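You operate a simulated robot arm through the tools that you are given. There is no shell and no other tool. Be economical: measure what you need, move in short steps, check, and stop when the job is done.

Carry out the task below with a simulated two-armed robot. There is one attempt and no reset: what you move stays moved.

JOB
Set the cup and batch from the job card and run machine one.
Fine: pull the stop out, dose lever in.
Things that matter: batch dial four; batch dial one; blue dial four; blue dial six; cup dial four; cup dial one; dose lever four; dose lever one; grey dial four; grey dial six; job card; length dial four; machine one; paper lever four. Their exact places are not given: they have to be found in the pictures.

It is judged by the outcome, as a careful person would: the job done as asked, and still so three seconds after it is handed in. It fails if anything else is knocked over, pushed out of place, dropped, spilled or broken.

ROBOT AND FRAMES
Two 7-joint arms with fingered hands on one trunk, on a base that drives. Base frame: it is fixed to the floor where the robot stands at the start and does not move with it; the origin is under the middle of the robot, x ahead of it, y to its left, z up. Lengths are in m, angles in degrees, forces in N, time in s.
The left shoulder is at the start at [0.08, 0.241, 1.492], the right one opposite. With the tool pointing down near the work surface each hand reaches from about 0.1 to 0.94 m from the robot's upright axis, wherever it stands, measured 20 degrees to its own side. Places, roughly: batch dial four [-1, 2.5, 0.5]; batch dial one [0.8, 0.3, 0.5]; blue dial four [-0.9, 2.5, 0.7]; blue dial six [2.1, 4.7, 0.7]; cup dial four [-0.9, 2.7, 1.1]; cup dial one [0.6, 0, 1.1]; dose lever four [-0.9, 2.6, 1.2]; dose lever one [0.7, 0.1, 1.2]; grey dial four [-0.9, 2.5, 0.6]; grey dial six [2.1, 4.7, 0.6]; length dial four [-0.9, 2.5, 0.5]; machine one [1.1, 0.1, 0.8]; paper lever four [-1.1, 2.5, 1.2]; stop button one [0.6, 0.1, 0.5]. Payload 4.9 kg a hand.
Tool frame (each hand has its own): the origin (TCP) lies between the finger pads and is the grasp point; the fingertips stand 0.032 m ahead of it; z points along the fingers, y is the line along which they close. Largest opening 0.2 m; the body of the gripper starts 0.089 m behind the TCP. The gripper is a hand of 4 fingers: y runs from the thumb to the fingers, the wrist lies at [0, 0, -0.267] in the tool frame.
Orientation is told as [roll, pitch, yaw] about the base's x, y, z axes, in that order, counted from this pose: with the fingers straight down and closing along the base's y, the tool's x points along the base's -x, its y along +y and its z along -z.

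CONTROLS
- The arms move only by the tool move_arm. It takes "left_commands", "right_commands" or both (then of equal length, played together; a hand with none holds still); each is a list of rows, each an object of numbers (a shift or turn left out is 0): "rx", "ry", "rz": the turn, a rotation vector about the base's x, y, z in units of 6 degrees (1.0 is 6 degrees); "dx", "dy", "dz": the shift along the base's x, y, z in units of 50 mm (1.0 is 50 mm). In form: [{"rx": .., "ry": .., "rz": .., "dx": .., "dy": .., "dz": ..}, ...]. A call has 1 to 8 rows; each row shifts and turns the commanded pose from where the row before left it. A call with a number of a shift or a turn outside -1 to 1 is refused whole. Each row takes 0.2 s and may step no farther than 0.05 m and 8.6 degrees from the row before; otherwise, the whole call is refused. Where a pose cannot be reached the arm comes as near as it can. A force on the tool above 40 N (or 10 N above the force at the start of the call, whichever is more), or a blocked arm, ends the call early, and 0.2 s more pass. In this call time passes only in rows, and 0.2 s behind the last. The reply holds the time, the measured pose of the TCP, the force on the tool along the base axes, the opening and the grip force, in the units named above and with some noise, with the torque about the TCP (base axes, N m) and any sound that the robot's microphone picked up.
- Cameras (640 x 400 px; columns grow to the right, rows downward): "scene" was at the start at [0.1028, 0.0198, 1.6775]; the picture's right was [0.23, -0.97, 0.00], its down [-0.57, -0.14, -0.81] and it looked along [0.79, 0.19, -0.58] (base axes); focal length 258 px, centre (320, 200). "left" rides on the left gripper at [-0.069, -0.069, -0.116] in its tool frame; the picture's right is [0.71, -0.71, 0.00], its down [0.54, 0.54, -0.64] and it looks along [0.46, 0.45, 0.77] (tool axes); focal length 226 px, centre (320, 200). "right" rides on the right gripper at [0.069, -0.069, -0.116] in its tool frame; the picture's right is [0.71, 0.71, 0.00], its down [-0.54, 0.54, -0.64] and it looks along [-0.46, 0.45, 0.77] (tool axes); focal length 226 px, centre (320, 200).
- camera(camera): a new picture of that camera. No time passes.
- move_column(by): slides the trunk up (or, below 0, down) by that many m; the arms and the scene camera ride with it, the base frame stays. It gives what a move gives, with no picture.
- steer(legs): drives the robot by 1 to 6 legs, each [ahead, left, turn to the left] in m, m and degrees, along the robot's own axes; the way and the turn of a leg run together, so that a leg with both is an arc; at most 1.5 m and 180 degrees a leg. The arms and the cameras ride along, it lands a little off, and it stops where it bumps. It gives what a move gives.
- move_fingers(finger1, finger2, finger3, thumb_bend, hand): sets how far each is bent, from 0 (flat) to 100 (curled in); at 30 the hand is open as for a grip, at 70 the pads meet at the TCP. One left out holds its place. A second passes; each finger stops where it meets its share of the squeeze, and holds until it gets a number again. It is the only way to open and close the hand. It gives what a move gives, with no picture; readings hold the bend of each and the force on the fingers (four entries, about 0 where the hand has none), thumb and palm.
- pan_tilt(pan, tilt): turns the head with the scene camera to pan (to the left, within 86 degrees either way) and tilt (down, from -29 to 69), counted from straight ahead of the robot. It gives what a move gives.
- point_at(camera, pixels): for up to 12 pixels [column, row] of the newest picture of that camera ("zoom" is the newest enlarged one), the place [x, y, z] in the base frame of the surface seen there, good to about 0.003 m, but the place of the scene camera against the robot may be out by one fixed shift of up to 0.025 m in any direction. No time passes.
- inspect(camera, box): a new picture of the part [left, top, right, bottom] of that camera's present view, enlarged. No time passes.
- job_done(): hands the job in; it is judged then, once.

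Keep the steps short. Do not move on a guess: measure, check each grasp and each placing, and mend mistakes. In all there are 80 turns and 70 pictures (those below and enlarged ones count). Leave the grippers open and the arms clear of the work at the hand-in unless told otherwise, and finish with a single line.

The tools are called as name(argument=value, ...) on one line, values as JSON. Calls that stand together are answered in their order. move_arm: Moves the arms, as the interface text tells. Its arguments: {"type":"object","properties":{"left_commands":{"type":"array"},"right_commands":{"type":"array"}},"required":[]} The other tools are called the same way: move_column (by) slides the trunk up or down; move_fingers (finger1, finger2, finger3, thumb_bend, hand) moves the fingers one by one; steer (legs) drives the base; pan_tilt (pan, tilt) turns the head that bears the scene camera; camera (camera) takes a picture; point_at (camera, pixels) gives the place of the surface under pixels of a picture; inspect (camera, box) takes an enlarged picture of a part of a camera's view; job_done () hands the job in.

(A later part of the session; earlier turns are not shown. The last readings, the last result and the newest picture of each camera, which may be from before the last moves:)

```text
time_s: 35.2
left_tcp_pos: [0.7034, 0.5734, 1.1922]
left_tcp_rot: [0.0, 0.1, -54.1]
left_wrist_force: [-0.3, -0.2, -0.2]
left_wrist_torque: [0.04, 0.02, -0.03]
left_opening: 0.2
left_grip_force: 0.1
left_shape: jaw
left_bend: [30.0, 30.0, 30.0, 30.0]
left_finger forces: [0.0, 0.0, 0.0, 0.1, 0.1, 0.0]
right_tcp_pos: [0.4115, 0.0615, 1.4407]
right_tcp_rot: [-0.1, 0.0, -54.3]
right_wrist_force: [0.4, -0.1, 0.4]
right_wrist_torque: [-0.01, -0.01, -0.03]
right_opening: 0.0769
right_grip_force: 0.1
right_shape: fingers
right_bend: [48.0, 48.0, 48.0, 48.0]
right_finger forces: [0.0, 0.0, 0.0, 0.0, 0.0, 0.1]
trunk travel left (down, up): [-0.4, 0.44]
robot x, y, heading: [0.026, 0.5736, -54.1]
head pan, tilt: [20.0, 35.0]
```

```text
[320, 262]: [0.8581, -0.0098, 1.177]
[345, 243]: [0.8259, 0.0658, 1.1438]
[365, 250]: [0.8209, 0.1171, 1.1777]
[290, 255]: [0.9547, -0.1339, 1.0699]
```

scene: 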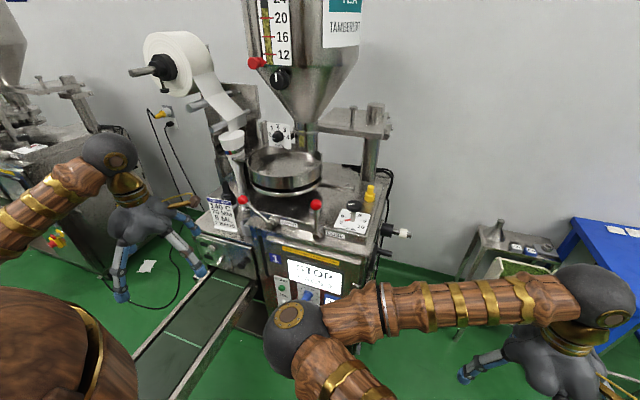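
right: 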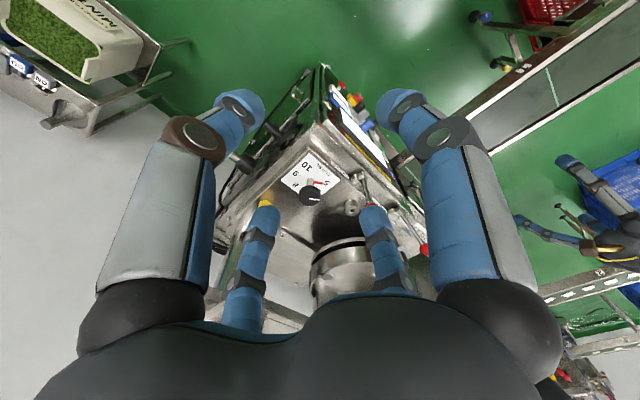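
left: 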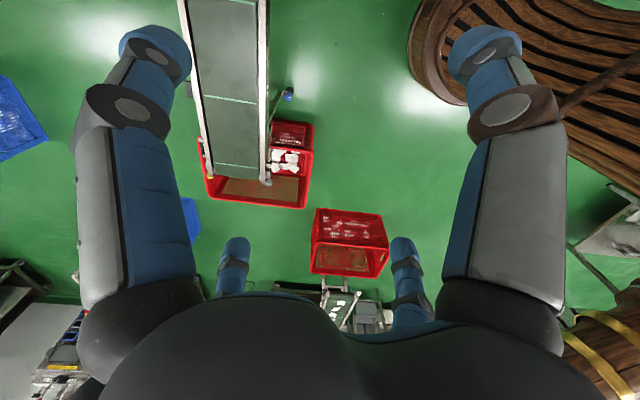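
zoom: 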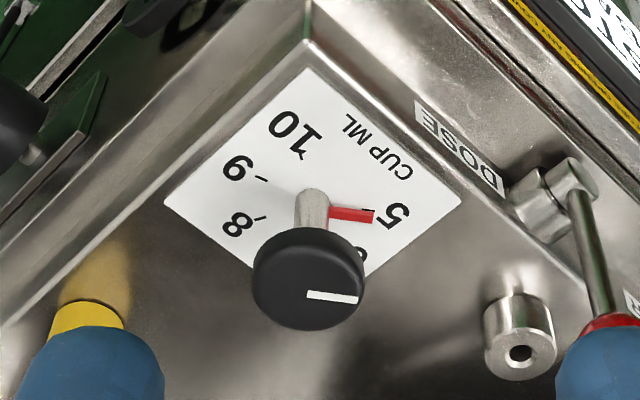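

Clear enough if I go in low. I'll descend to z 1.30 short of the dial while turning the hand +40 degrees, then slide over it.

move_arm(right_commands=[{"dz": -0.7, "dy": -0.3, "rz": 0.85}, {"dz": -0.7, "dy": -0.3, "rz": 0.85}, {"dz": -0.7, "dy": -0.3, "rz": 0.85}, {"dz": -0.7, "dy": -0.3, "rz": 0.85}, {"rz": 0.9}, {"rz": 0.9}, {"rz": 0.9}])

move_arm(right_commands=[{"dx": 0.8}, {"dx": 0.8}, {"dx": 0.8}, {"dx": 0.8}, {"dx": 0.8}, {"dx": 0.6}])

camera(camera="right")

```text
time_s: 36.8
left_tcp_pos: [0.7033, 0.5728, 1.1928]
left_tcp_rot: [0.0, 0.2, -54.0]
left_wrist_force: [-0.1, -0.3, -0.3]
left_wrist_torque: [-0.02, 0.04, -0.01]
left_opening: 0.1998
left_grip_force: 0.1
left_shape: jaw
left_bend: [30.0, 30.0, 30.0, 30.0]
left_finger forces: [0.0, 0.1, 0.0, 0.0, 0.0, 0.1]
right_tcp_pos: [0.4101, 0.0015, 1.3001]
right_tcp_rot: [0.0, 0.0, -17.7]
right_wrist_force: [-0.6, -0.3, -0.5]
right_wrist_torque: [0.01, 0.01, 0.02]
right_opening: 0.077
right_grip_force: 0.1
right_shape: fingers
right_bend: [48.0, 48.0, 48.0, 48.0]
right_finger forces: [0.2, 0.0, 0.0, 0.0, 0.0, 0.0]
trunk travel left (down, up): [-0.4, 0.44]
robot x, y, heading: [0.0281, 0.5755, -54.0]
head pan, tilt: [20.0, 35.0]
```

```text
time_s: 38.2
left_tcp_pos: [0.6995, 0.5723, 1.1951]
left_tcp_rot: [0.2, 0.0, -54.1]
left_wrist_force: [-1.0, 0.6, 0.7]
left_wrist_torque: [0.02, -0.11, -0.02]
left_opening: 0.1996
left_grip_force: 0.1
left_shape: jaw
left_bend: [30.0, 30.0, 30.0, 30.0]
left_finger forces: [0.0, 0.0, 0.0, 0.0, 0.1, 0.0]
right_tcp_pos: [0.6383, 0.0045, 1.2957]
right_tcp_rot: [0.3, 0.1, -17.6]
right_wrist_force: [1.3, 4.7, -7.4]
right_wrist_torque: [-0.47, 0.16, 0.01]
right_opening: 0.0765
right_grip_force: 0.0
right_shape: fingers
right_bend: [48.0, 48.0, 48.0, 48.0]
right_finger forces: [0.0, 0.1, 0.0, 0.0, 0.1, 0.0]
trunk travel left (down, up): [-0.4, 0.44]
robot x, y, heading: [0.0275, 0.5783, -54.0]
head pan, tilt: [20.0, 35.0]
```

```text
41 pictures are left
```

right: 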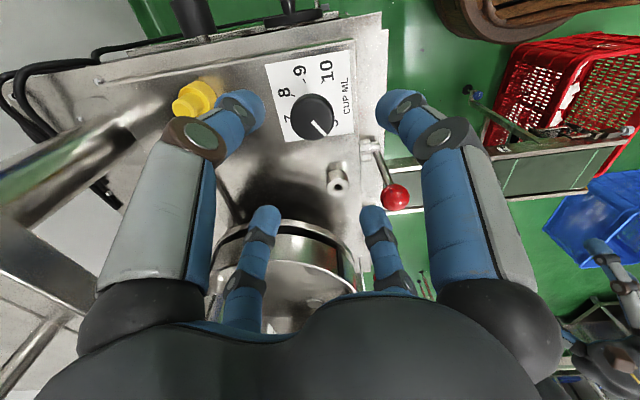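

A force of about -7 N shows up: something touches the hand. I'll look with the scene camera before going on.

inspect(camera="scene", box=[200, 20, 460, 280])

```text
1.54 times, centred on (330, 150) of scene
```

zoom: 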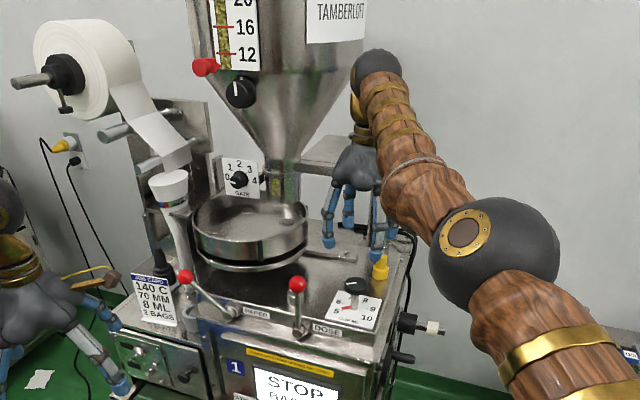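

The black wrist ball leans against the hopper's side. I'll back off, return to yaw -54 and go lower, where the hopper cone is narrower, before moving over the dial.

move_arm(right_commands=[{"dx": -0.8}, {"dx": -0.8, "rz": -1}, {"rz": -1, "dz": -0.3}, {"rz": -1, "dz": -0.6}, {"rz": -1, "dz": -0.6}, {"rz": -1, "dz": -0.4}, {"rz": -1}])

inspect(camera="scene", box=[200, 20, 460, 280])

```text
time_s: 39.8
left_tcp_pos: [0.7046, 0.5746, 1.1918]
left_tcp_rot: [-0.1, 0.2, -54.0]
left_wrist_force: [-1.2, -0.3, -0.6]
left_wrist_torque: [0.02, 0.03, -0.06]
left_opening: 0.1997
left_grip_force: 0.1
left_shape: jaw
left_bend: [30.0, 30.0, 30.0, 30.0]
left_finger forces: [0.0, 0.1, 0.0, 0.0, 0.0, 0.1]
right_tcp_pos: [0.5617, 0.0008, 1.2051]
right_tcp_rot: [0.0, 0.0, -53.9]
right_wrist_force: [0.2, -0.1, 0.7]
right_wrist_torque: [0.02, -0.03, 0.02]
right_opening: 0.0766
right_grip_force: 0.0
right_shape: fingers
right_bend: [48.0, 48.0, 48.0, 48.0]
right_finger forces: [0.0, 0.0, 0.1, 0.1, 0.0, 0.1]
trunk travel left (down, up): [-0.4, 0.44]
robot x, y, heading: [0.0227, 0.5737, -54.3]
head pan, tilt: [20.0, 35.0]
```

```text
1.54 times, centred on (330, 150) of scene
```

zoom: 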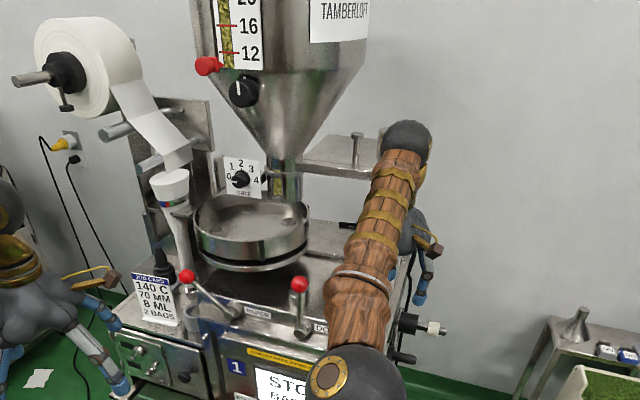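

Free again and nothing looks displaced. Now slide over the dial at z 1.20 (tips about 2.5 cm above the knob).

move_arm(right_commands=[{"dx": 0.5}, {"dx": 0.5}, {"dx": 0.6}])

camera(camera="right")

```text
time_s: 40.6
left_tcp_pos: [0.7016, 0.5743, 1.1933]
left_tcp_rot: [-0.1, 0.1, -53.9]
left_wrist_force: [-0.2, 0.4, 0.3]
left_wrist_torque: [-0.01, -0.02, 0.03]
left_opening: 0.2
left_grip_force: 0.0
left_shape: jaw
left_bend: [30.0, 30.0, 30.0, 30.0]
left_finger forces: [0.1, 0.0, 0.0, 0.0, 0.0, 0.1]
right_tcp_pos: [0.6413, 0.0022, 1.205]
right_tcp_rot: [0.0, 0.1, -53.7]
right_wrist_force: [-0.5, -1.0, -0.4]
right_wrist_torque: [0.02, -0.04, 0.01]
right_opening: 0.0765
right_grip_force: 0.0
right_shape: fingers
right_bend: [48.0, 48.0, 48.0, 48.0]
right_finger forces: [0.0, 0.1, 0.0, 0.0, 0.0, 0.0]
trunk travel left (down, up): [-0.4, 0.44]
robot x, y, heading: [0.0249, 0.5732, -54.4]
head pan, tilt: [20.0, 35.0]
```

```text
38 pictures are left
```

right: 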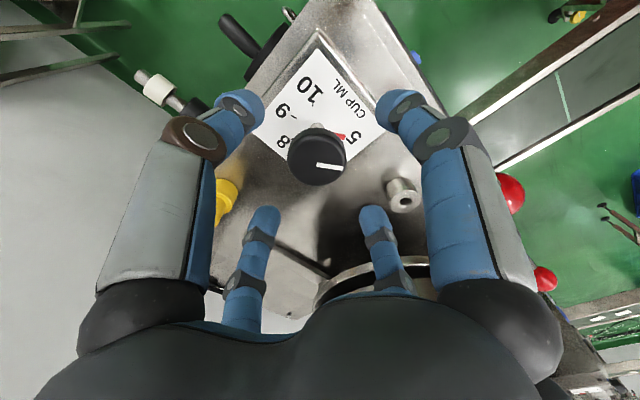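

The knob sits exactly under the grasp point, at (317,155). I'll check clearance between the right digit and the dose lever's red ball at (512,195) before lowering.

point_at(camera="right", pixels=[[515, 195], [505, 182], [490, 220], [465, 200], [450, 130], [395, 105], [317, 155], [230, 105], [375, 220], [262, 215]])

```text
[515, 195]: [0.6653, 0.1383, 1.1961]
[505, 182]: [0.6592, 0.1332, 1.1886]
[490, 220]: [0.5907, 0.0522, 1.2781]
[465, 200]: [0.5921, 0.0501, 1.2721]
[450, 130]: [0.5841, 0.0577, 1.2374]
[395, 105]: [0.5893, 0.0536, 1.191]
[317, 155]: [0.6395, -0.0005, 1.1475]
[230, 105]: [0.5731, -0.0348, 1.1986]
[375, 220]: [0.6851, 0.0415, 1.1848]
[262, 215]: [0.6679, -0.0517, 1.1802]
```

The four digits surround the knob in a cross and the lever falls in a gap with about 7 cm to spare. I'll lower 6 cm and close the digits gently.

move_arm(right_commands=[{"dz": -0.4}, {"dz": -0.4}, {"dz": -0.4}])

move_fingers(hand="right", finger1=66, finger2=66, finger3=66, thumb_bend=66)

camera(camera="right")

```text
time_s: 41.4
left_tcp_pos: [0.7033, 0.574, 1.1918]
left_tcp_rot: [0.0, 0.1, -54.0]
left_wrist_force: [-0.8, -0.8, -1.2]
left_wrist_torque: [0.0, 0.0, 0.01]
left_opening: 0.2
left_grip_force: 0.0
left_shape: jaw
left_bend: [30.0, 30.0, 30.0, 30.0]
left_finger forces: [0.0, 0.0, 0.0, 0.0, 0.0, 0.1]
right_tcp_pos: [0.6409, 0.0022, 1.1439]
right_tcp_rot: [0.1, 0.0, -53.7]
right_wrist_force: [0.5, -0.4, 0.1]
right_wrist_torque: [0.01, -0.01, -0.04]
right_opening: 0.0762
right_grip_force: 0.1
right_shape: fingers
right_bend: [48.0, 48.0, 48.0, 48.0]
right_finger forces: [0.0, 0.0, 0.0, 0.1, 0.1, 0.0]
trunk travel left (down, up): [-0.4, 0.44]
robot x, y, heading: [0.0283, 0.5725, -54.3]
head pan, tilt: [20.0, 35.0]
```

```text
time_s: 42.4
left_tcp_pos: [0.7032, 0.5741, 1.1922]
left_tcp_rot: [0.0, 0.1, -54.0]
left_wrist_force: [-0.7, -0.6, 0.7]
left_wrist_torque: [0.0, 0.02, 0.01]
left_opening: 0.1997
left_grip_force: 0.0
left_shape: jaw
left_bend: [30.0, 30.0, 30.0, 30.0]
left_finger forces: [0.0, 0.0, 0.0, 0.0, 0.1, 0.1]
right_tcp_pos: [0.6409, 0.0029, 1.1448]
right_tcp_rot: [-0.1, 0.1, -53.7]
right_wrist_force: [0.6, -3.5, -0.7]
right_wrist_torque: [-0.02, -0.01, -0.05]
right_opening: 0.0181
right_grip_force: 8.4
right_shape: fingers
right_bend: [65.0, 63.0, 62.0, 64.0]
right_finger forces: [0.9, 3.7, 6.4, 0.0, 5.7, 0.0]
trunk travel left (down, up): [-0.4, 0.44]
robot x, y, heading: [0.0233, 0.5758, -54.1]
head pan, tilt: [20.0, 35.0]
```

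```text
37 pictures are left
```

right: 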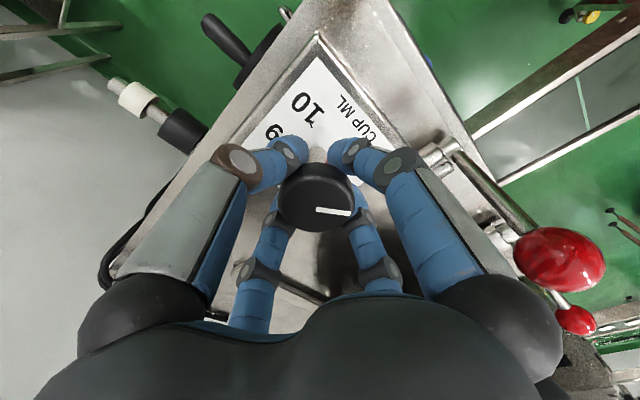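

The digits closed on the thin shaft below the knob head (opening 0.018). I'll open slightly, raise 2 cm and grip the knob head instead.

move_fingers(hand="right", finger1=50, finger2=50, finger3=50, thumb_bend=50)

move_arm(right_commands=[{"dz": 0.36}])

move_fingers(hand="right", finger1=66, finger2=66, finger3=66, thumb_bend=66)

move_arm(right_commands=[{"rz": -1}, {"rz": -1}, {"rz": -1}])

camera(camera="right")

```text
time_s: 43.4
left_tcp_pos: [0.7025, 0.5743, 1.1923]
left_tcp_rot: [0.0, 0.1, -54.0]
left_wrist_force: [0.3, 0.6, -0.6]
left_wrist_torque: [-0.01, -0.02, 0.03]
left_opening: 0.1996
left_grip_force: 0.1
left_shape: jaw
left_bend: [30.0, 30.0, 30.0, 30.0]
left_finger forces: [0.0, 0.0, 0.0, 0.0, 0.1, 0.0]
right_tcp_pos: [0.641, 0.0023, 1.1453]
right_tcp_rot: [-0.1, 0.0, -53.6]
right_wrist_force: [0.6, 0.0, 0.4]
right_wrist_torque: [0.0, 0.05, 0.01]
right_opening: 0.0689
right_grip_force: 0.1
right_shape: fingers
right_bend: [50.0, 50.0, 50.0, 50.0]
right_finger forces: [0.0, 0.0, 0.1, 0.0, 0.0, 0.0]
trunk travel left (down, up): [-0.4, 0.44]
robot x, y, heading: [0.0294, 0.5715, -54.1]
head pan, tilt: [20.0, 35.0]
```

```text
time_s: 43.8
left_tcp_pos: [0.7019, 0.5746, 1.1916]
left_tcp_rot: [0.0, 0.0, -53.9]
left_wrist_force: [-0.1, -0.2, 0.3]
left_wrist_torque: [0.01, -0.04, 0.02]
left_opening: 0.2001
left_grip_force: 0.0
left_shape: jaw
left_bend: [30.0, 30.0, 30.0, 30.0]
left_finger forces: [0.0, 0.0, 0.2, 0.1, 0.1, 0.0]
right_tcp_pos: [0.6402, 0.0022, 1.1635]
right_tcp_rot: [0.1, 0.0, -53.7]
right_wrist_force: [0.9, 0.5, 0.3]
right_wrist_torque: [0.04, 0.01, -0.01]
right_opening: 0.0689
right_grip_force: 0.1
right_shape: fingers
right_bend: [50.0, 50.0, 50.0, 50.0]
right_finger forces: [0.1, 0.0, 0.0, 0.0, 0.0, 0.0]
trunk travel left (down, up): [-0.4, 0.44]
robot x, y, heading: [0.0307, 0.573, -54.0]
head pan, tilt: [20.0, 35.0]
```

```text
time_s: 44.8
left_tcp_pos: [0.7012, 0.5733, 1.1928]
left_tcp_rot: [0.0, 0.1, -54.0]
left_wrist_force: [0.3, 0.3, -0.9]
left_wrist_torque: [0.01, 0.0, 0.0]
left_opening: 0.1996
left_grip_force: 0.1
left_shape: jaw
left_bend: [30.0, 30.0, 30.0, 30.0]
left_finger forces: [0.0, 0.0, 0.1, 0.0, 0.1, 0.1]
right_tcp_pos: [0.6401, 0.0013, 1.1637]
right_tcp_rot: [-0.1, 0.0, -53.7]
right_wrist_force: [-0.6, -2.8, 3.0]
right_wrist_torque: [-0.12, -0.05, -0.04]
right_opening: 0.0259
right_grip_force: 13.5
right_shape: fingers
right_bend: [63.0, 60.0, 59.0, 63.0]
right_finger forces: [4.3, 7.2, 7.5, 0.1, 8.5, 0.0]
trunk travel left (down, up): [-0.4, 0.44]
robot x, y, heading: [0.0281, 0.5768, -54.4]
head pan, tilt: [20.0, 35.0]
```

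```text
time_s: 45.6
left_tcp_pos: [0.7028, 0.5757, 1.1924]
left_tcp_rot: [-0.1, 0.0, -54.1]
left_wrist_force: [-0.1, 0.5, 0.6]
left_wrist_torque: [0.0, -0.02, 0.02]
left_opening: 0.1998
left_grip_force: 0.1
left_shape: jaw
left_bend: [30.0, 30.0, 30.0, 30.0]
left_finger forces: [0.0, 0.0, 0.0, 0.0, 0.0, 0.0]
right_tcp_pos: [0.6398, 0.0035, 1.1629]
right_tcp_rot: [0.1, -0.1, -71.8]
right_wrist_force: [1.8, 0.6, 4.8]
right_wrist_torque: [0.01, -0.14, 0.05]
right_opening: 0.0255
right_grip_force: 14.4
right_shape: fingers
right_bend: [63.0, 60.0, 59.0, 63.0]
right_finger forces: [5.1, 9.0, 6.6, 0.0, 7.7, 0.1]
trunk travel left (down, up): [-0.4, 0.44]
robot x, y, heading: [0.0243, 0.5766, -53.9]
head pan, tilt: [20.0, 35.0]
```

```text
36 pictures are left
```

right: 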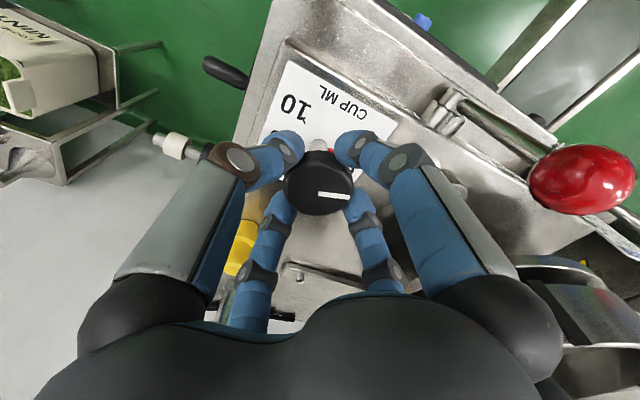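

The white mark kept its place in the hand view while the machine turned, so the dial follows. I'll go on turning clockwise.

move_arm(right_commands=[{"rz": -1}, {"rz": -1}, {"rz": -1}, {"rz": -1}, {"rz": -1}, {"rz": -1}, {"rz": -1}, {"rz": -1}])

move_arm(right_commands=[{"rz": -1}, {"rz": -1}, {"rz": -1}, {"rz": -1}])

camera(camera="right")

```text
time_s: 47.4
left_tcp_pos: [0.7036, 0.5755, 1.1924]
left_tcp_rot: [0.0, 0.0, -54.1]
left_wrist_force: [-0.5, -0.6, 0.6]
left_wrist_torque: [0.0, 0.0, -0.01]
left_opening: 0.2001
left_grip_force: 0.0
left_shape: jaw
left_bend: [30.0, 30.0, 30.0, 30.0]
left_finger forces: [0.0, 0.0, 0.1, 0.0, 0.0, 0.0]
right_tcp_pos: [0.6408, 0.003, 1.1641]
right_tcp_rot: [0.0, -0.1, -119.8]
right_wrist_force: [12.5, 6.3, 6.8]
right_wrist_torque: [0.22, -0.6, 0.14]
right_opening: 0.0261
right_grip_force: 14.9
right_shape: fingers
right_bend: [62.0, 60.0, 60.0, 64.0]
right_finger forces: [8.0, 11.6, 4.3, 0.1, 5.6, 0.0]
trunk travel left (down, up): [-0.4, 0.44]
robot x, y, heading: [0.0243, 0.5731, -54.1]
head pan, tilt: [20.0, 35.0]
```

```text
time_s: 48.4
left_tcp_pos: [0.7041, 0.5765, 1.192]
left_tcp_rot: [-0.3, 0.1, -53.9]
left_wrist_force: [-0.2, 0.4, -0.7]
left_wrist_torque: [0.02, 0.01, 0.01]
left_opening: 0.2001
left_grip_force: 0.1
left_shape: jaw
left_bend: [30.0, 30.0, 30.0, 30.0]
left_finger forces: [0.0, 0.1, 0.0, 0.0, 0.1, 0.1]
right_tcp_pos: [0.6428, 0.0034, 1.1628]
right_tcp_rot: [0.0, -0.1, -143.8]
right_wrist_force: [17.8, 6.3, 8.3]
right_wrist_torque: [0.21, -0.78, 0.14]
right_opening: 0.0274
right_grip_force: 15.7
right_shape: fingers
right_bend: [61.0, 60.0, 61.0, 64.0]
right_finger forces: [9.5, 12.3, 3.4, 0.0, 6.2, 0.0]
trunk travel left (down, up): [-0.4, 0.44]
robot x, y, heading: [0.0268, 0.5762, -54.1]
head pan, tilt: [20.0, 35.0]
```

```text
35 pictures are left
```

right: 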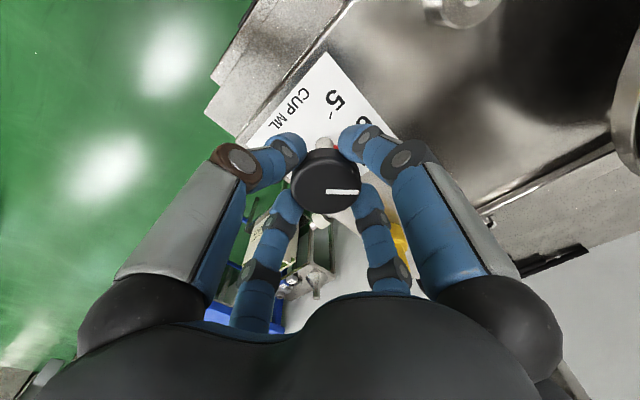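

90 degrees turned, with some side load from being a few mm off centre. I'll shift +4 mm in x to relieve it and turn the remaining 54 degrees.

move_arm(right_commands=[{"dx": 0.08}, {"rz": -1}, {"rz": -1}, {"rz": -1}, {"rz": -1}])

move_arm(right_commands=[{"rz": -1}, {"rz": -1}, {"rz": -1}, {"rz": -1}, {"rz": -1}])

camera(camera="right")

```text
time_s: 49.6
left_tcp_pos: [0.7047, 0.5755, 1.1922]
left_tcp_rot: [-0.1, 0.1, -54.0]
left_wrist_force: [-0.2, -0.4, -1.1]
left_wrist_torque: [-0.01, 0.03, -0.01]
left_opening: 0.1998
left_grip_force: 0.0
left_shape: jaw
left_bend: [30.0, 30.0, 30.0, 30.0]
left_finger forces: [0.1, 0.0, 0.0, 0.0, 0.0, 0.0]
right_tcp_pos: [0.6459, 0.0039, 1.1622]
right_tcp_rot: [0.0, 0.0, -167.7]
right_wrist_force: [14.3, 3.8, 8.7]
right_wrist_torque: [0.11, -0.56, 0.1]
right_opening: 0.0271
right_grip_force: 15.8
right_shape: fingers
right_bend: [62.0, 60.0, 61.0, 63.0]
right_finger forces: [8.7, 9.9, 4.2, 0.0, 9.2, 0.0]
trunk travel left (down, up): [-0.4, 0.44]
robot x, y, heading: [0.0284, 0.5771, -54.1]
head pan, tilt: [20.0, 35.0]
```

```text
time_s: 50.8
left_tcp_pos: [0.7058, 0.5753, 1.1925]
left_tcp_rot: [0.0, 0.1, -53.9]
left_wrist_force: [0.2, 0.3, 0.2]
left_wrist_torque: [0.01, 0.01, 0.01]
left_opening: 0.1999
left_grip_force: 0.0
left_shape: jaw
left_bend: [30.0, 30.0, 30.0, 30.0]
left_finger forces: [0.0, 0.0, 0.0, 0.1, 0.0, 0.0]
right_tcp_pos: [0.6465, 0.0016, 1.1638]
right_tcp_rot: [0.2, 0.1, 162.1]
right_wrist_force: [22.8, -0.7, 14.9]
right_wrist_torque: [-0.04, -0.92, 0.07]
right_opening: 0.0273
right_grip_force: 18.4
right_shape: fingers
right_bend: [61.0, 60.0, 61.0, 63.0]
right_finger forces: [10.9, 9.9, 3.6, 0.0, 11.8, 0.0]
trunk travel left (down, up): [-0.4, 0.44]
robot x, y, heading: [0.0274, 0.5729, -54.1]
head pan, tilt: [20.0, 35.0]
```

```text
34 pictures are left
```

right: 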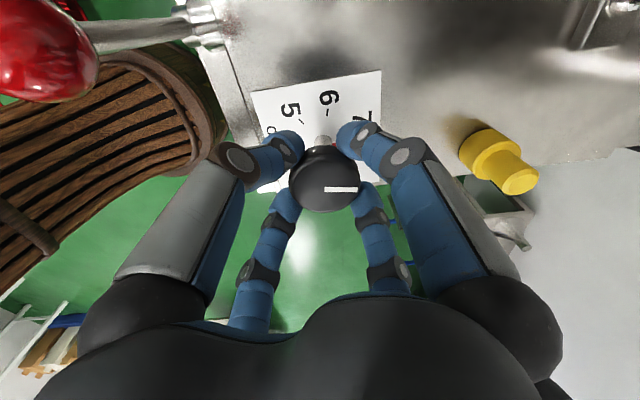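

144 degrees turned in all. I'll release and look at the pointer.

move_fingers(hand="right", finger1=45, finger2=45, finger3=45, thumb_bend=45)

move_arm(right_commands=[{"dz": 0.6}, {"dz": 0.6}])

inspect(camera="right", box=[240, 80, 400, 200])

```text
time_s: 51.8
left_tcp_pos: [0.7015, 0.5747, 1.1929]
left_tcp_rot: [-0.1, 0.1, -54.0]
left_wrist_force: [0.2, 0.3, -0.6]
left_wrist_torque: [0.01, -0.02, 0.02]
left_opening: 0.1999
left_grip_force: 0.2
left_shape: jaw
left_bend: [30.0, 30.0, 30.0, 30.0]
left_finger forces: [0.0, 0.0, 0.0, 0.1, 0.0, 0.0]
right_tcp_pos: [0.6441, 0.0015, 1.1625]
right_tcp_rot: [-0.1, 0.0, 162.4]
right_wrist_force: [0.5, 1.1, -0.5]
right_wrist_torque: [-0.03, 0.01, 0.01]
right_opening: 0.0868
right_grip_force: 0.0
right_shape: fingers
right_bend: [45.0, 45.0, 45.0, 45.0]
right_finger forces: [0.0, 0.0, 0.0, 0.1, 0.0, 0.1]
trunk travel left (down, up): [-0.4, 0.44]
robot x, y, heading: [0.023, 0.5734, -54.1]
head pan, tilt: [20.0, 35.0]
```

```text
time_s: 52.4
left_tcp_pos: [0.7023, 0.5734, 1.1926]
left_tcp_rot: [-0.1, 0.0, -54.0]
left_wrist_force: [-0.2, 0.5, -0.2]
left_wrist_torque: [-0.01, -0.02, 0.01]
left_opening: 0.1998
left_grip_force: 0.1
left_shape: jaw
left_bend: [30.0, 30.0, 30.0, 30.0]
left_finger forces: [0.0, 0.0, 0.0, 0.0, 0.1, 0.0]
right_tcp_pos: [0.6423, 0.0032, 1.2232]
right_tcp_rot: [0.0, 0.0, 162.2]
right_wrist_force: [-0.2, -0.4, -0.7]
right_wrist_torque: [-0.01, -0.04, 0.01]
right_opening: 0.0868
right_grip_force: 0.0
right_shape: fingers
right_bend: [45.0, 45.0, 45.0, 45.0]
right_finger forces: [0.0, 0.0, 0.1, 0.0, 0.1, 0.1]
trunk travel left (down, up): [-0.4, 0.44]
robot x, y, heading: [0.0276, 0.5734, -54.3]
head pan, tilt: [20.0, 35.0]
```

```text
3.33 times, centred on (320, 140) of right
```

zoom: 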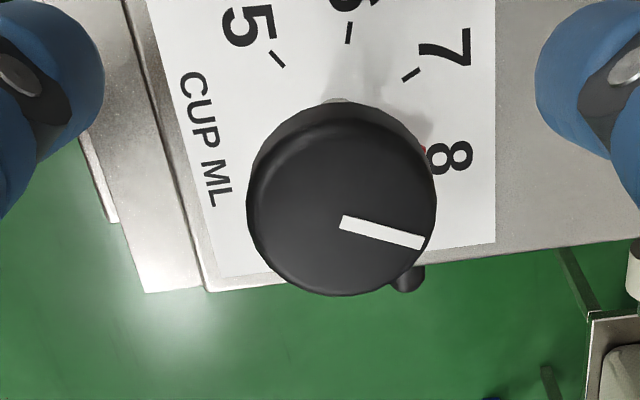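

The red pointer's tip peeks out right at the 8. I'll check by measuring angles.

point_at(camera="zoom", pixels=[[346, 223], [420, 240], [450, 158], [445, 47], [280, 58], [348, 32], [411, 74], [248, 27], [342, 200]])

pan_tilt(pan=10, tilt=35)

```text
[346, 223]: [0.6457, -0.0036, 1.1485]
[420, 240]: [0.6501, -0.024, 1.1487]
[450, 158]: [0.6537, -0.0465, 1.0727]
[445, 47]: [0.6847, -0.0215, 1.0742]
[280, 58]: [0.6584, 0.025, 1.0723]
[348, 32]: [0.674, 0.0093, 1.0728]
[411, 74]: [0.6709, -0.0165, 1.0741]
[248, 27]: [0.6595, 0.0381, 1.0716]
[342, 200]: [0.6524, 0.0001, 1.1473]
```

```text
time_s: 53.1
left_tcp_pos: [0.7027, 0.5731, 1.1934]
left_tcp_rot: [0.0, 0.0, -54.1]
left_wrist_force: [-0.2, -0.7, 0.8]
left_wrist_torque: [-0.02, 0.02, -0.03]
left_opening: 0.2001
left_grip_force: 0.1
left_shape: jaw
left_bend: [30.0, 30.0, 30.0, 30.0]
left_finger forces: [0.0, 0.0, 0.0, 0.0, 0.1, 0.0]
right_tcp_pos: [0.644, 0.0021, 1.2216]
right_tcp_rot: [0.0, 0.1, 162.3]
right_wrist_force: [0.1, 0.1, 0.7]
right_wrist_torque: [0.04, 0.0, -0.01]
right_opening: 0.0867
right_grip_force: 0.0
right_shape: fingers
right_bend: [45.0, 45.0, 45.0, 45.0]
right_finger forces: [0.0, 0.1, 0.1, 0.1, 0.0, 0.0]
trunk travel left (down, up): [-0.4, 0.44]
robot x, y, heading: [0.0277, 0.576, -54.1]
head pan, tilt: [10.0, 35.0]
```

The dial line reads -78 degrees against about -76 for the 8: cup is on 8. Next, the dose lever: I'll close the right digits into a fist, put it on the right side of the red ball and take a look.

move_fingers(hand="right", finger1=66, finger2=66, finger3=66, thumb_bend=66)

move_arm(right_commands=[{"dx": -0.6}, {"dx": -0.6, "dy": 0.2}, {"dy": 0.6}, {"dy": 0.6}, {"dy": 0.5}, {"dz": -0.6}])

camera(camera="right")

camera(camera="scene")

```text
time_s: 54.1
left_tcp_pos: [0.7032, 0.5745, 1.1932]
left_tcp_rot: [-0.1, 0.1, -54.0]
left_wrist_force: [-0.8, -0.1, -1.1]
left_wrist_torque: [0.02, -0.01, 0.01]
left_opening: 0.1998
left_grip_force: 0.1
left_shape: jaw
left_bend: [30.0, 30.0, 30.0, 30.0]
left_finger forces: [0.1, 0.0, 0.0, 0.0, 0.1, 0.0]
right_tcp_pos: [0.6424, 0.0016, 1.2226]
right_tcp_rot: [0.0, 0.0, 162.3]
right_wrist_force: [0.1, 0.4, -0.3]
right_wrist_torque: [-0.04, 0.01, 0.0]
right_opening: 0.0128
right_grip_force: 0.1
right_shape: fingers
right_bend: [66.0, 66.0, 66.0, 66.0]
right_finger forces: [0.0, 0.0, 0.1, 0.0, 0.0, 0.0]
trunk travel left (down, up): [-0.4, 0.44]
robot x, y, heading: [0.0271, 0.5751, -54.1]
head pan, tilt: [10.0, 35.0]
```

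```text
time_s: 55.5
left_tcp_pos: [0.7032, 0.5723, 1.192]
left_tcp_rot: [-0.1, 0.2, -53.9]
left_wrist_force: [0.5, -0.8, 0.7]
left_wrist_torque: [0.04, 0.01, 0.0]
left_opening: 0.2001
left_grip_force: 0.1
left_shape: jaw
left_bend: [30.0, 30.0, 30.0, 30.0]
left_finger forces: [0.0, 0.1, 0.0, 0.0, 0.0, 0.1]
right_tcp_pos: [0.584, 0.0956, 1.1928]
right_tcp_rot: [-0.1, -0.1, 162.2]
right_wrist_force: [-0.1, -0.8, 0.0]
right_wrist_torque: [0.02, 0.01, 0.0]
right_opening: 0.0125
right_grip_force: 0.0
right_shape: fingers
right_bend: [66.0, 66.0, 66.0, 66.0]
right_finger forces: [0.0, 0.1, 0.0, 0.0, 0.0, 0.0]
trunk travel left (down, up): [-0.4, 0.44]
robot x, y, heading: [0.0308, 0.5758, -54.1]
head pan, tilt: [10.0, 35.0]
```

```text
32 pictures are left
```

right: 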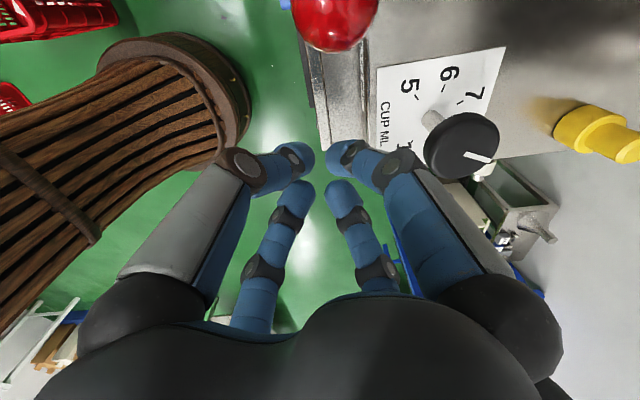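

```text
31 pictures are left
```

scene: 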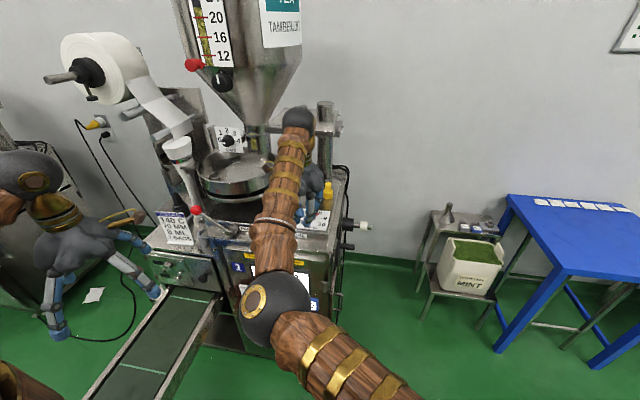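

I'll measure the ball's place relative to the fist (ball at (335,20), tips at (310,165)).

point_at(camera="right", pixels=[[335, 25], [335, 48], [305, 20], [370, 20], [308, 160], [340, 155], [345, 190]])

```text
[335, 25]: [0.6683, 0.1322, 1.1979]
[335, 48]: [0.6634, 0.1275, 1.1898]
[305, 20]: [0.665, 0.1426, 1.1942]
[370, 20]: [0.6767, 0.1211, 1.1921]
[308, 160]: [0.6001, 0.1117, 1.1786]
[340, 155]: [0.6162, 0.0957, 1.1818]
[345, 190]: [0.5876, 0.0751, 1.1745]
```

The ball centre is about 10 cm left of the fist. I'll push left along the panel in small steps, watching the force.

move_arm(right_commands=[{"dx": 0.78, "dy": 0.2}, {"dx": 0.5, "dy": 0.36}, {"dx": 0.4, "dy": 0.29}, {"dx": 0.4, "dy": 0.29, "dz": -0.1}])

camera(camera="right")

```text
time_s: 56.5
left_tcp_pos: [0.7039, 0.5744, 1.1917]
left_tcp_rot: [-0.1, 0.1, -54.0]
left_wrist_force: [0.0, 0.4, 0.4]
left_wrist_torque: [0.01, 0.04, 0.01]
left_opening: 0.1998
left_grip_force: 0.0
left_shape: jaw
left_bend: [30.0, 30.0, 30.0, 30.0]
left_finger forces: [0.1, 0.0, 0.1, 0.0, 0.1, 0.0]
right_tcp_pos: [0.6876, 0.154, 1.1876]
right_tcp_rot: [0.1, 0.0, 162.3]
right_wrist_force: [0.3, -0.2, 0.6]
right_wrist_torque: [0.0, 0.01, 0.03]
right_opening: 0.0126
right_grip_force: 0.1
right_shape: fingers
right_bend: [66.0, 66.0, 66.0, 66.0]
right_finger forces: [0.1, 0.0, 0.1, 0.1, 0.0, 0.0]
trunk travel left (down, up): [-0.4, 0.44]
robot x, y, heading: [0.0306, 0.5758, -54.2]
head pan, tilt: [10.0, 35.0]
```

```text
30 pictures are left
```

right: 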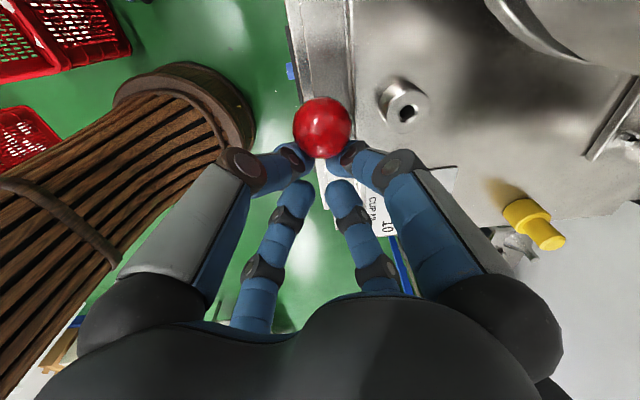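

The ball sits just ahead of the fist and follows with little force. I'll continue 5 cm more, dropping a little along its arc.

move_arm(right_commands=[{"dx": 0.35, "dy": 0.25, "dz": -0.2}, {"dx": 0.32, "dy": 0.23, "dz": -0.25}])

camera(camera="right")

inspect(camera="scene", box=[150, 140, 350, 300])

point_at(camera="right", pixels=[[322, 120], [322, 130], [322, 140]])

```text
time_s: 57.1
left_tcp_pos: [0.7037, 0.5739, 1.193]
left_tcp_rot: [0.1, 0.1, -53.9]
left_wrist_force: [-0.3, 0.0, -0.3]
left_wrist_torque: [0.0, 0.01, -0.03]
left_opening: 0.1998
left_grip_force: 0.1
left_shape: jaw
left_bend: [30.0, 30.0, 30.0, 30.0]
left_finger forces: [0.0, 0.0, 0.0, 0.0, 0.0, 0.1]
right_tcp_pos: [0.7215, 0.1793, 1.1633]
right_tcp_rot: [-0.2, 0.0, 162.3]
right_wrist_force: [0.2, 0.4, -0.3]
right_wrist_torque: [-0.02, 0.01, 0.03]
right_opening: 0.0119
right_grip_force: 0.1
right_shape: fingers
right_bend: [66.0, 66.0, 66.0, 66.0]
right_finger forces: [0.1, 0.1, 0.0, 0.0, 0.1, 0.0]
trunk travel left (down, up): [-0.4, 0.44]
robot x, y, heading: [0.0286, 0.574, -53.9]
head pan, tilt: [10.0, 35.0]
```

```text
29 pictures are left
```

right: 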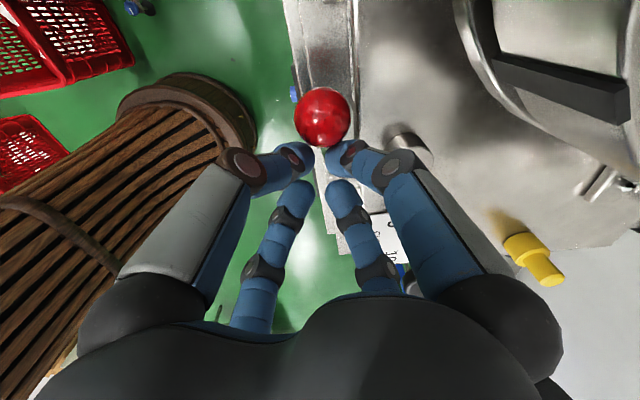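

```text
2.50 times, centred on (250, 220) of scene
```

zoom: 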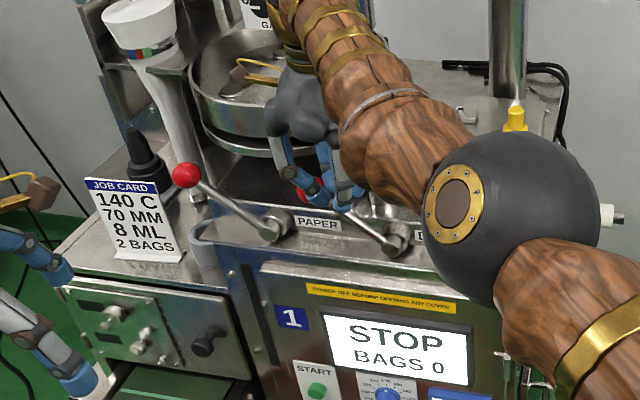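

```text
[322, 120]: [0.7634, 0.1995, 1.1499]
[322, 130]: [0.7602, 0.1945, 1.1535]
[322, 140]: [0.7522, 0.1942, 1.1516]
```

The ball has swung left and down to (0.763,0.203,1.143), close to the paper lever's tilt. I'll back the fist off to the right and out toward the robot, unwinding the wrist.

move_arm(right_commands=[{"dx": -0.5, "dy": -0.36}, {"dx": -0.5, "dy": -0.3, "rz": 0.5}, {"dx": -0.5, "dy": 0.65, "rz": 1}, {"dx": -0.5, "dy": 0.65, "rz": 1}, {"dx": -0.5, "dy": 0.65, "rz": 1}, {"dx": -0.8, "rz": 1}, {"dx": -0.8, "dy": -0.3, "rz": 1}, {"dx": -0.8, "dy": -0.3, "rz": 1}])

move_arm(right_commands=[{"dx": -0.8, "dy": -0.4, "rz": 1}, {"dx": -0.8, "dy": -0.4, "rz": 1}, {"dx": -0.8, "dy": -0.4, "rz": 1}, {"dx": -0.8, "dy": -0.4, "rz": 1}, {"dx": -0.8, "dy": -0.4, "rz": 1}, {"dx": -0.5, "dy": -0.4, "rz": 1}, {"dy": -0.4, "rz": 1}, {"rz": 1}])

inspect(camera="scene", box=[140, 140, 380, 340])

```text
time_s: 58.9
left_tcp_pos: [0.7014, 0.5733, 1.1934]
left_tcp_rot: [0.0, -0.1, -54.0]
left_wrist_force: [-0.3, -0.7, 0.0]
left_wrist_torque: [0.02, -0.03, -0.01]
left_opening: 0.1998
left_grip_force: 0.0
left_shape: jaw
left_bend: [30.0, 30.0, 30.0, 30.0]
left_finger forces: [0.0, 0.0, 0.0, 0.0, 0.1, 0.0]
right_tcp_pos: [0.4743, 0.2128, 1.1654]
right_tcp_rot: [-0.2, 0.0, -158.7]
right_wrist_force: [0.3, 0.1, 0.9]
right_wrist_torque: [0.01, -0.04, 0.02]
right_opening: 0.0122
right_grip_force: 0.0
right_shape: fingers
right_bend: [66.0, 66.0, 66.0, 66.0]
right_finger forces: [0.0, 0.1, 0.0, 0.0, 0.1, 0.0]
trunk travel left (down, up): [-0.4, 0.44]
robot x, y, heading: [0.0263, 0.5731, -54.2]
head pan, tilt: [10.0, 35.0]
```

```text
time_s: 60.7
left_tcp_pos: [0.7039, 0.5751, 1.1928]
left_tcp_rot: [0.0, 0.1, -54.1]
left_wrist_force: [-0.6, 0.1, -0.5]
left_wrist_torque: [-0.02, 0.02, 0.01]
left_opening: 0.2
left_grip_force: 0.2
left_shape: jaw
left_bend: [30.0, 30.0, 30.0, 30.0]
left_finger forces: [0.0, 0.1, 0.1, 0.0, 0.1, 0.0]
right_tcp_pos: [0.2523, 0.0739, 1.1679]
right_tcp_rot: [0.0, 0.1, -110.6]
right_wrist_force: [0.2, 0.3, -0.7]
right_wrist_torque: [-0.01, 0.03, -0.02]
right_opening: 0.0121
right_grip_force: 0.1
right_shape: fingers
right_bend: [66.0, 66.0, 66.0, 66.0]
right_finger forces: [0.0, 0.0, 0.0, 0.0, 0.0, 0.2]
trunk travel left (down, up): [-0.4, 0.44]
robot x, y, heading: [0.0282, 0.5753, -54.0]
head pan, tilt: [10.0, 35.0]
```

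```text
2.00 times, centred on (260, 240) of scene
```

zoom: 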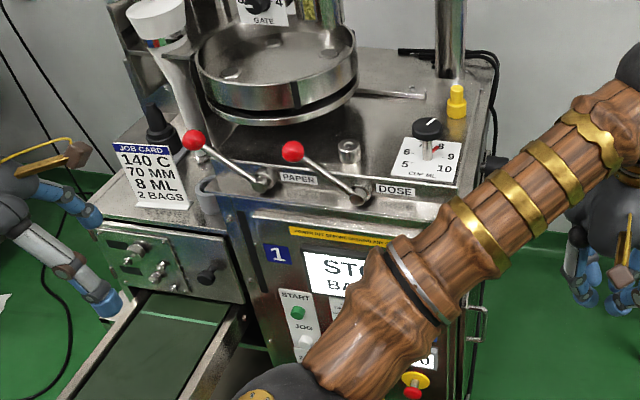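

Both levers now lie parallel: dose lever is in. I'll lower and pull back the right hand so its elbow frees the panel.

move_arm(right_commands=[{"dz": -0.8, "dx": -0.4, "rz": 1}, {"dz": -0.8, "dx": -0.4, "rz": 1}, {"dz": -0.8, "dx": -0.4, "rz": 1}, {"dz": -0.8, "dx": -0.4, "rz": 1}, {"dz": -0.8, "dx": -0.4, "rz": 1}, {"dz": -0.8, "dx": -0.4, "rz": 1}, {"dz": -0.5, "dx": -0.6, "rz": 1}, {"dx": -0.6, "rz": 1}])

camera(camera="scene")

```text
time_s: 62.5
left_tcp_pos: [0.7024, 0.5746, 1.1935]
left_tcp_rot: [0.0, 0.2, -54.0]
left_wrist_force: [-0.1, 0.0, 0.7]
left_wrist_torque: [-0.02, -0.05, 0.02]
left_opening: 0.2
left_grip_force: 0.1
left_shape: jaw
left_bend: [30.0, 30.0, 30.0, 30.0]
left_finger forces: [0.0, 0.0, 0.1, 0.0, 0.1, 0.0]
right_tcp_pos: [0.0714, 0.0713, 0.901]
right_tcp_rot: [0.0, -0.1, -62.5]
right_wrist_force: [-0.5, -0.1, -0.1]
right_wrist_torque: [-0.02, 0.01, 0.02]
right_opening: 0.0121
right_grip_force: 0.1
right_shape: fingers
right_bend: [66.0, 66.0, 66.0, 66.0]
right_finger forces: [0.0, 0.0, 0.0, 0.0, 0.0, 0.0]
trunk travel left (down, up): [-0.4, 0.44]
robot x, y, heading: [0.0248, 0.5695, -54.1]
head pan, tilt: [10.0, 35.0]
```

```text
26 pictures are left
```

scene: 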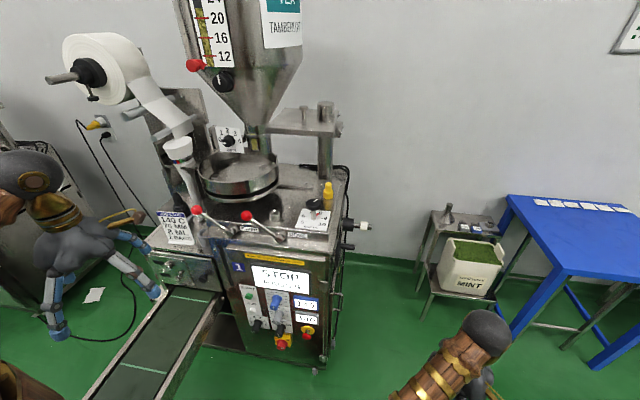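

The panel is now fully clear. Next the left hand: lower the trunk 0.35 m, then turn the left hand to point at the panel.

move_column(by=-0.35)

move_arm(left_commands=[{"rx": -0.81, "ry": -0.586, "dz": 0.4}, {"rx": -0.81, "ry": -0.586, "dz": 0.4}, {"rx": -0.81, "ry": -0.586, "dz": 0.4}, {"rx": -0.81, "ry": -0.586, "dx": -0.4, "dy": -0.2}, {"rx": -0.81, "ry": -0.586, "dx": -0.4, "dy": -0.2}, {"rx": -0.81, "ry": -0.586, "dx": -0.4, "dy": -0.2}, {"rx": -0.81, "ry": -0.586, "dx": -0.4, "dy": -0.2}, {"rx": -0.81, "ry": -0.586, "dx": -0.4, "dy": -0.2}])

move_arm(left_commands=[{"rx": -0.81, "ry": -0.586}, {"rx": -0.81, "ry": -0.586}, {"rx": -0.81, "ry": -0.586}, {"rx": -0.81, "ry": -0.586}, {"rx": -0.81, "ry": -0.586}, {"rx": -0.81, "ry": -0.586}, {"rx": -0.81, "ry": -0.586}])

camera(camera="left")

camera(camera="scene")

```text
time_s: 66.0
left_tcp_pos: [0.7026, 0.5749, 0.8426]
left_tcp_rot: [-0.1, 0.1, -54.0]
left_wrist_force: [-0.6, 0.2, -0.5]
left_wrist_torque: [-0.01, -0.01, 0.02]
left_opening: 0.1998
left_grip_force: 0.1
left_shape: jaw
left_bend: [30.0, 30.0, 30.0, 30.0]
left_finger forces: [0.0, 0.0, 0.0, 0.0, 0.1, 0.0]
right_tcp_pos: [0.0711, 0.0719, 0.5505]
right_tcp_rot: [0.0, 0.0, -62.7]
right_wrist_force: [-1.0, 0.8, -0.3]
right_wrist_torque: [0.02, -0.02, 0.01]
right_opening: 0.0122
right_grip_force: 0.1
right_shape: fingers
right_bend: [66.0, 66.0, 66.0, 66.0]
right_finger forces: [0.0, 0.1, 0.1, 0.0, 0.1, 0.0]
trunk travel left (down, up): [-0.05, 0.79]
robot x, y, heading: [0.027, 0.5781, -54.0]
head pan, tilt: [10.0, 35.0]
```

```text
time_s: 67.8
left_tcp_pos: [0.7005, 0.5352, 0.9298]
left_tcp_rot: [-0.3, -48.0, -53.9]
left_wrist_force: [-0.5, -0.3, 0.1]
left_wrist_torque: [0.0, -0.02, 0.03]
left_opening: 0.2
left_grip_force: 0.2
left_shape: jaw
left_bend: [30.0, 30.0, 30.0, 30.0]
left_finger forces: [0.0, 0.0, 0.1, 0.0, 0.0, 0.1]
left hand out of reach, approached as far as the arm can: row 6, 7, 8
right_tcp_pos: [0.0717, 0.0723, 0.5518]
right_tcp_rot: [-0.1, 0.0, -62.7]
right_wrist_force: [0.1, -0.8, -0.9]
right_wrist_torque: [0.02, 0.02, 0.01]
right_opening: 0.012
right_grip_force: 0.1
right_shape: fingers
right_bend: [66.0, 66.0, 66.0, 66.0]
right_finger forces: [0.0, 0.1, 0.1, 0.1, 0.0, 0.1]
trunk travel left (down, up): [-0.05, 0.79]
robot x, y, heading: [0.0278, 0.5734, -54.1]
head pan, tilt: [10.0, 35.0]
```

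```text
time_s: 69.4
left_tcp_pos: [0.7273, 0.5424, 0.9341]
left_tcp_rot: [-12.3, -90.0, -41.7]
left_wrist_force: [0.5, -1.0, -0.4]
left_wrist_torque: [-0.03, 0.01, 0.01]
left_opening: 0.1999
left_grip_force: 0.1
left_shape: jaw
left_bend: [30.0, 30.0, 30.0, 30.0]
left_finger forces: [0.1, 0.0, 0.1, 0.0, 0.0, 0.0]
left hand out of reach, approached as far as the arm can: row 1, 2, 3
right_tcp_pos: [0.0725, 0.0709, 0.5516]
right_tcp_rot: [0.1, 0.0, -62.7]
right_wrist_force: [-0.6, 0.4, 0.0]
right_wrist_torque: [0.03, -0.02, -0.01]
right_opening: 0.0124
right_grip_force: 0.1
right_shape: fingers
right_bend: [66.0, 66.0, 66.0, 66.0]
right_finger forces: [0.0, 0.0, 0.0, 0.0, 0.1, 0.0]
trunk travel left (down, up): [-0.05, 0.79]
robot x, y, heading: [0.0264, 0.5705, -54.4]
head pan, tilt: [10.0, 35.0]
```

```text
25 pictures are left
```

left: 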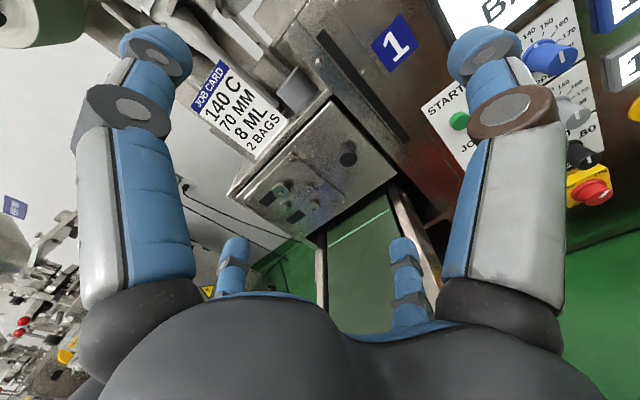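

```text
24 pictures are left
```

scene: 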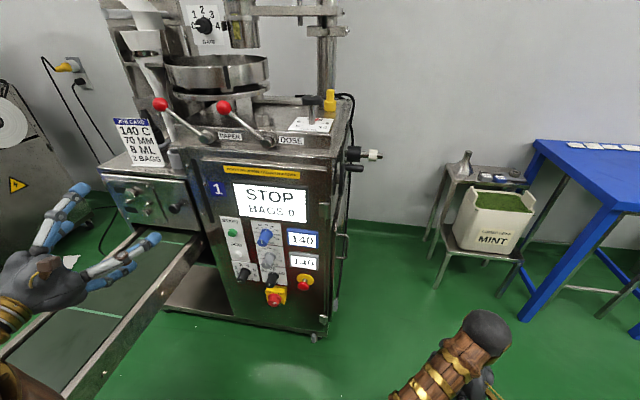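

The hand is level, pointing at the panel. Let me enlarge the controls for the batch dial's pointer.

inspect(camera="scene", box=[216, 215, 328, 315])

point_at(camera="zoom", pixels=[[92, 103], [134, 248], [146, 262], [120, 218], [488, 278], [484, 260], [440, 290], [520, 250], [175, 170], [308, 270], [300, 250]])

```text
4.00 times, centred on (272, 265) of scene
```

zoom: 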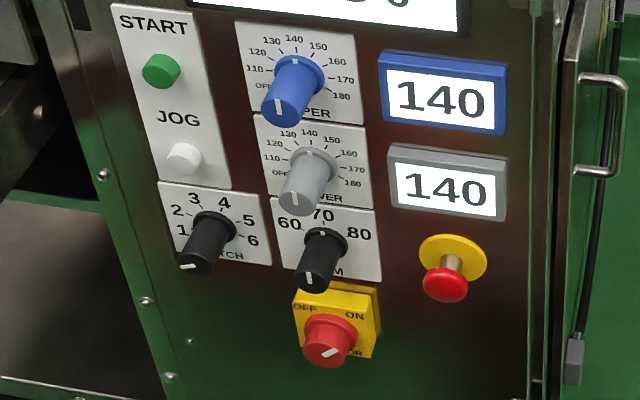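

```text
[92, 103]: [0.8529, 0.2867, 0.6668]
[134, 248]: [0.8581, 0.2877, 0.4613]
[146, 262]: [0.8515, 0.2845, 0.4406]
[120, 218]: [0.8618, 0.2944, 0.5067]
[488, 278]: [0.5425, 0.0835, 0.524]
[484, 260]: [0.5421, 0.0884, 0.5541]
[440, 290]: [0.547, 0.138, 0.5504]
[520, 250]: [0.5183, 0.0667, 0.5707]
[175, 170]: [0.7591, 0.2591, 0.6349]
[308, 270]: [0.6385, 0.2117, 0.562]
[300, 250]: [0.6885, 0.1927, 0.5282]
```

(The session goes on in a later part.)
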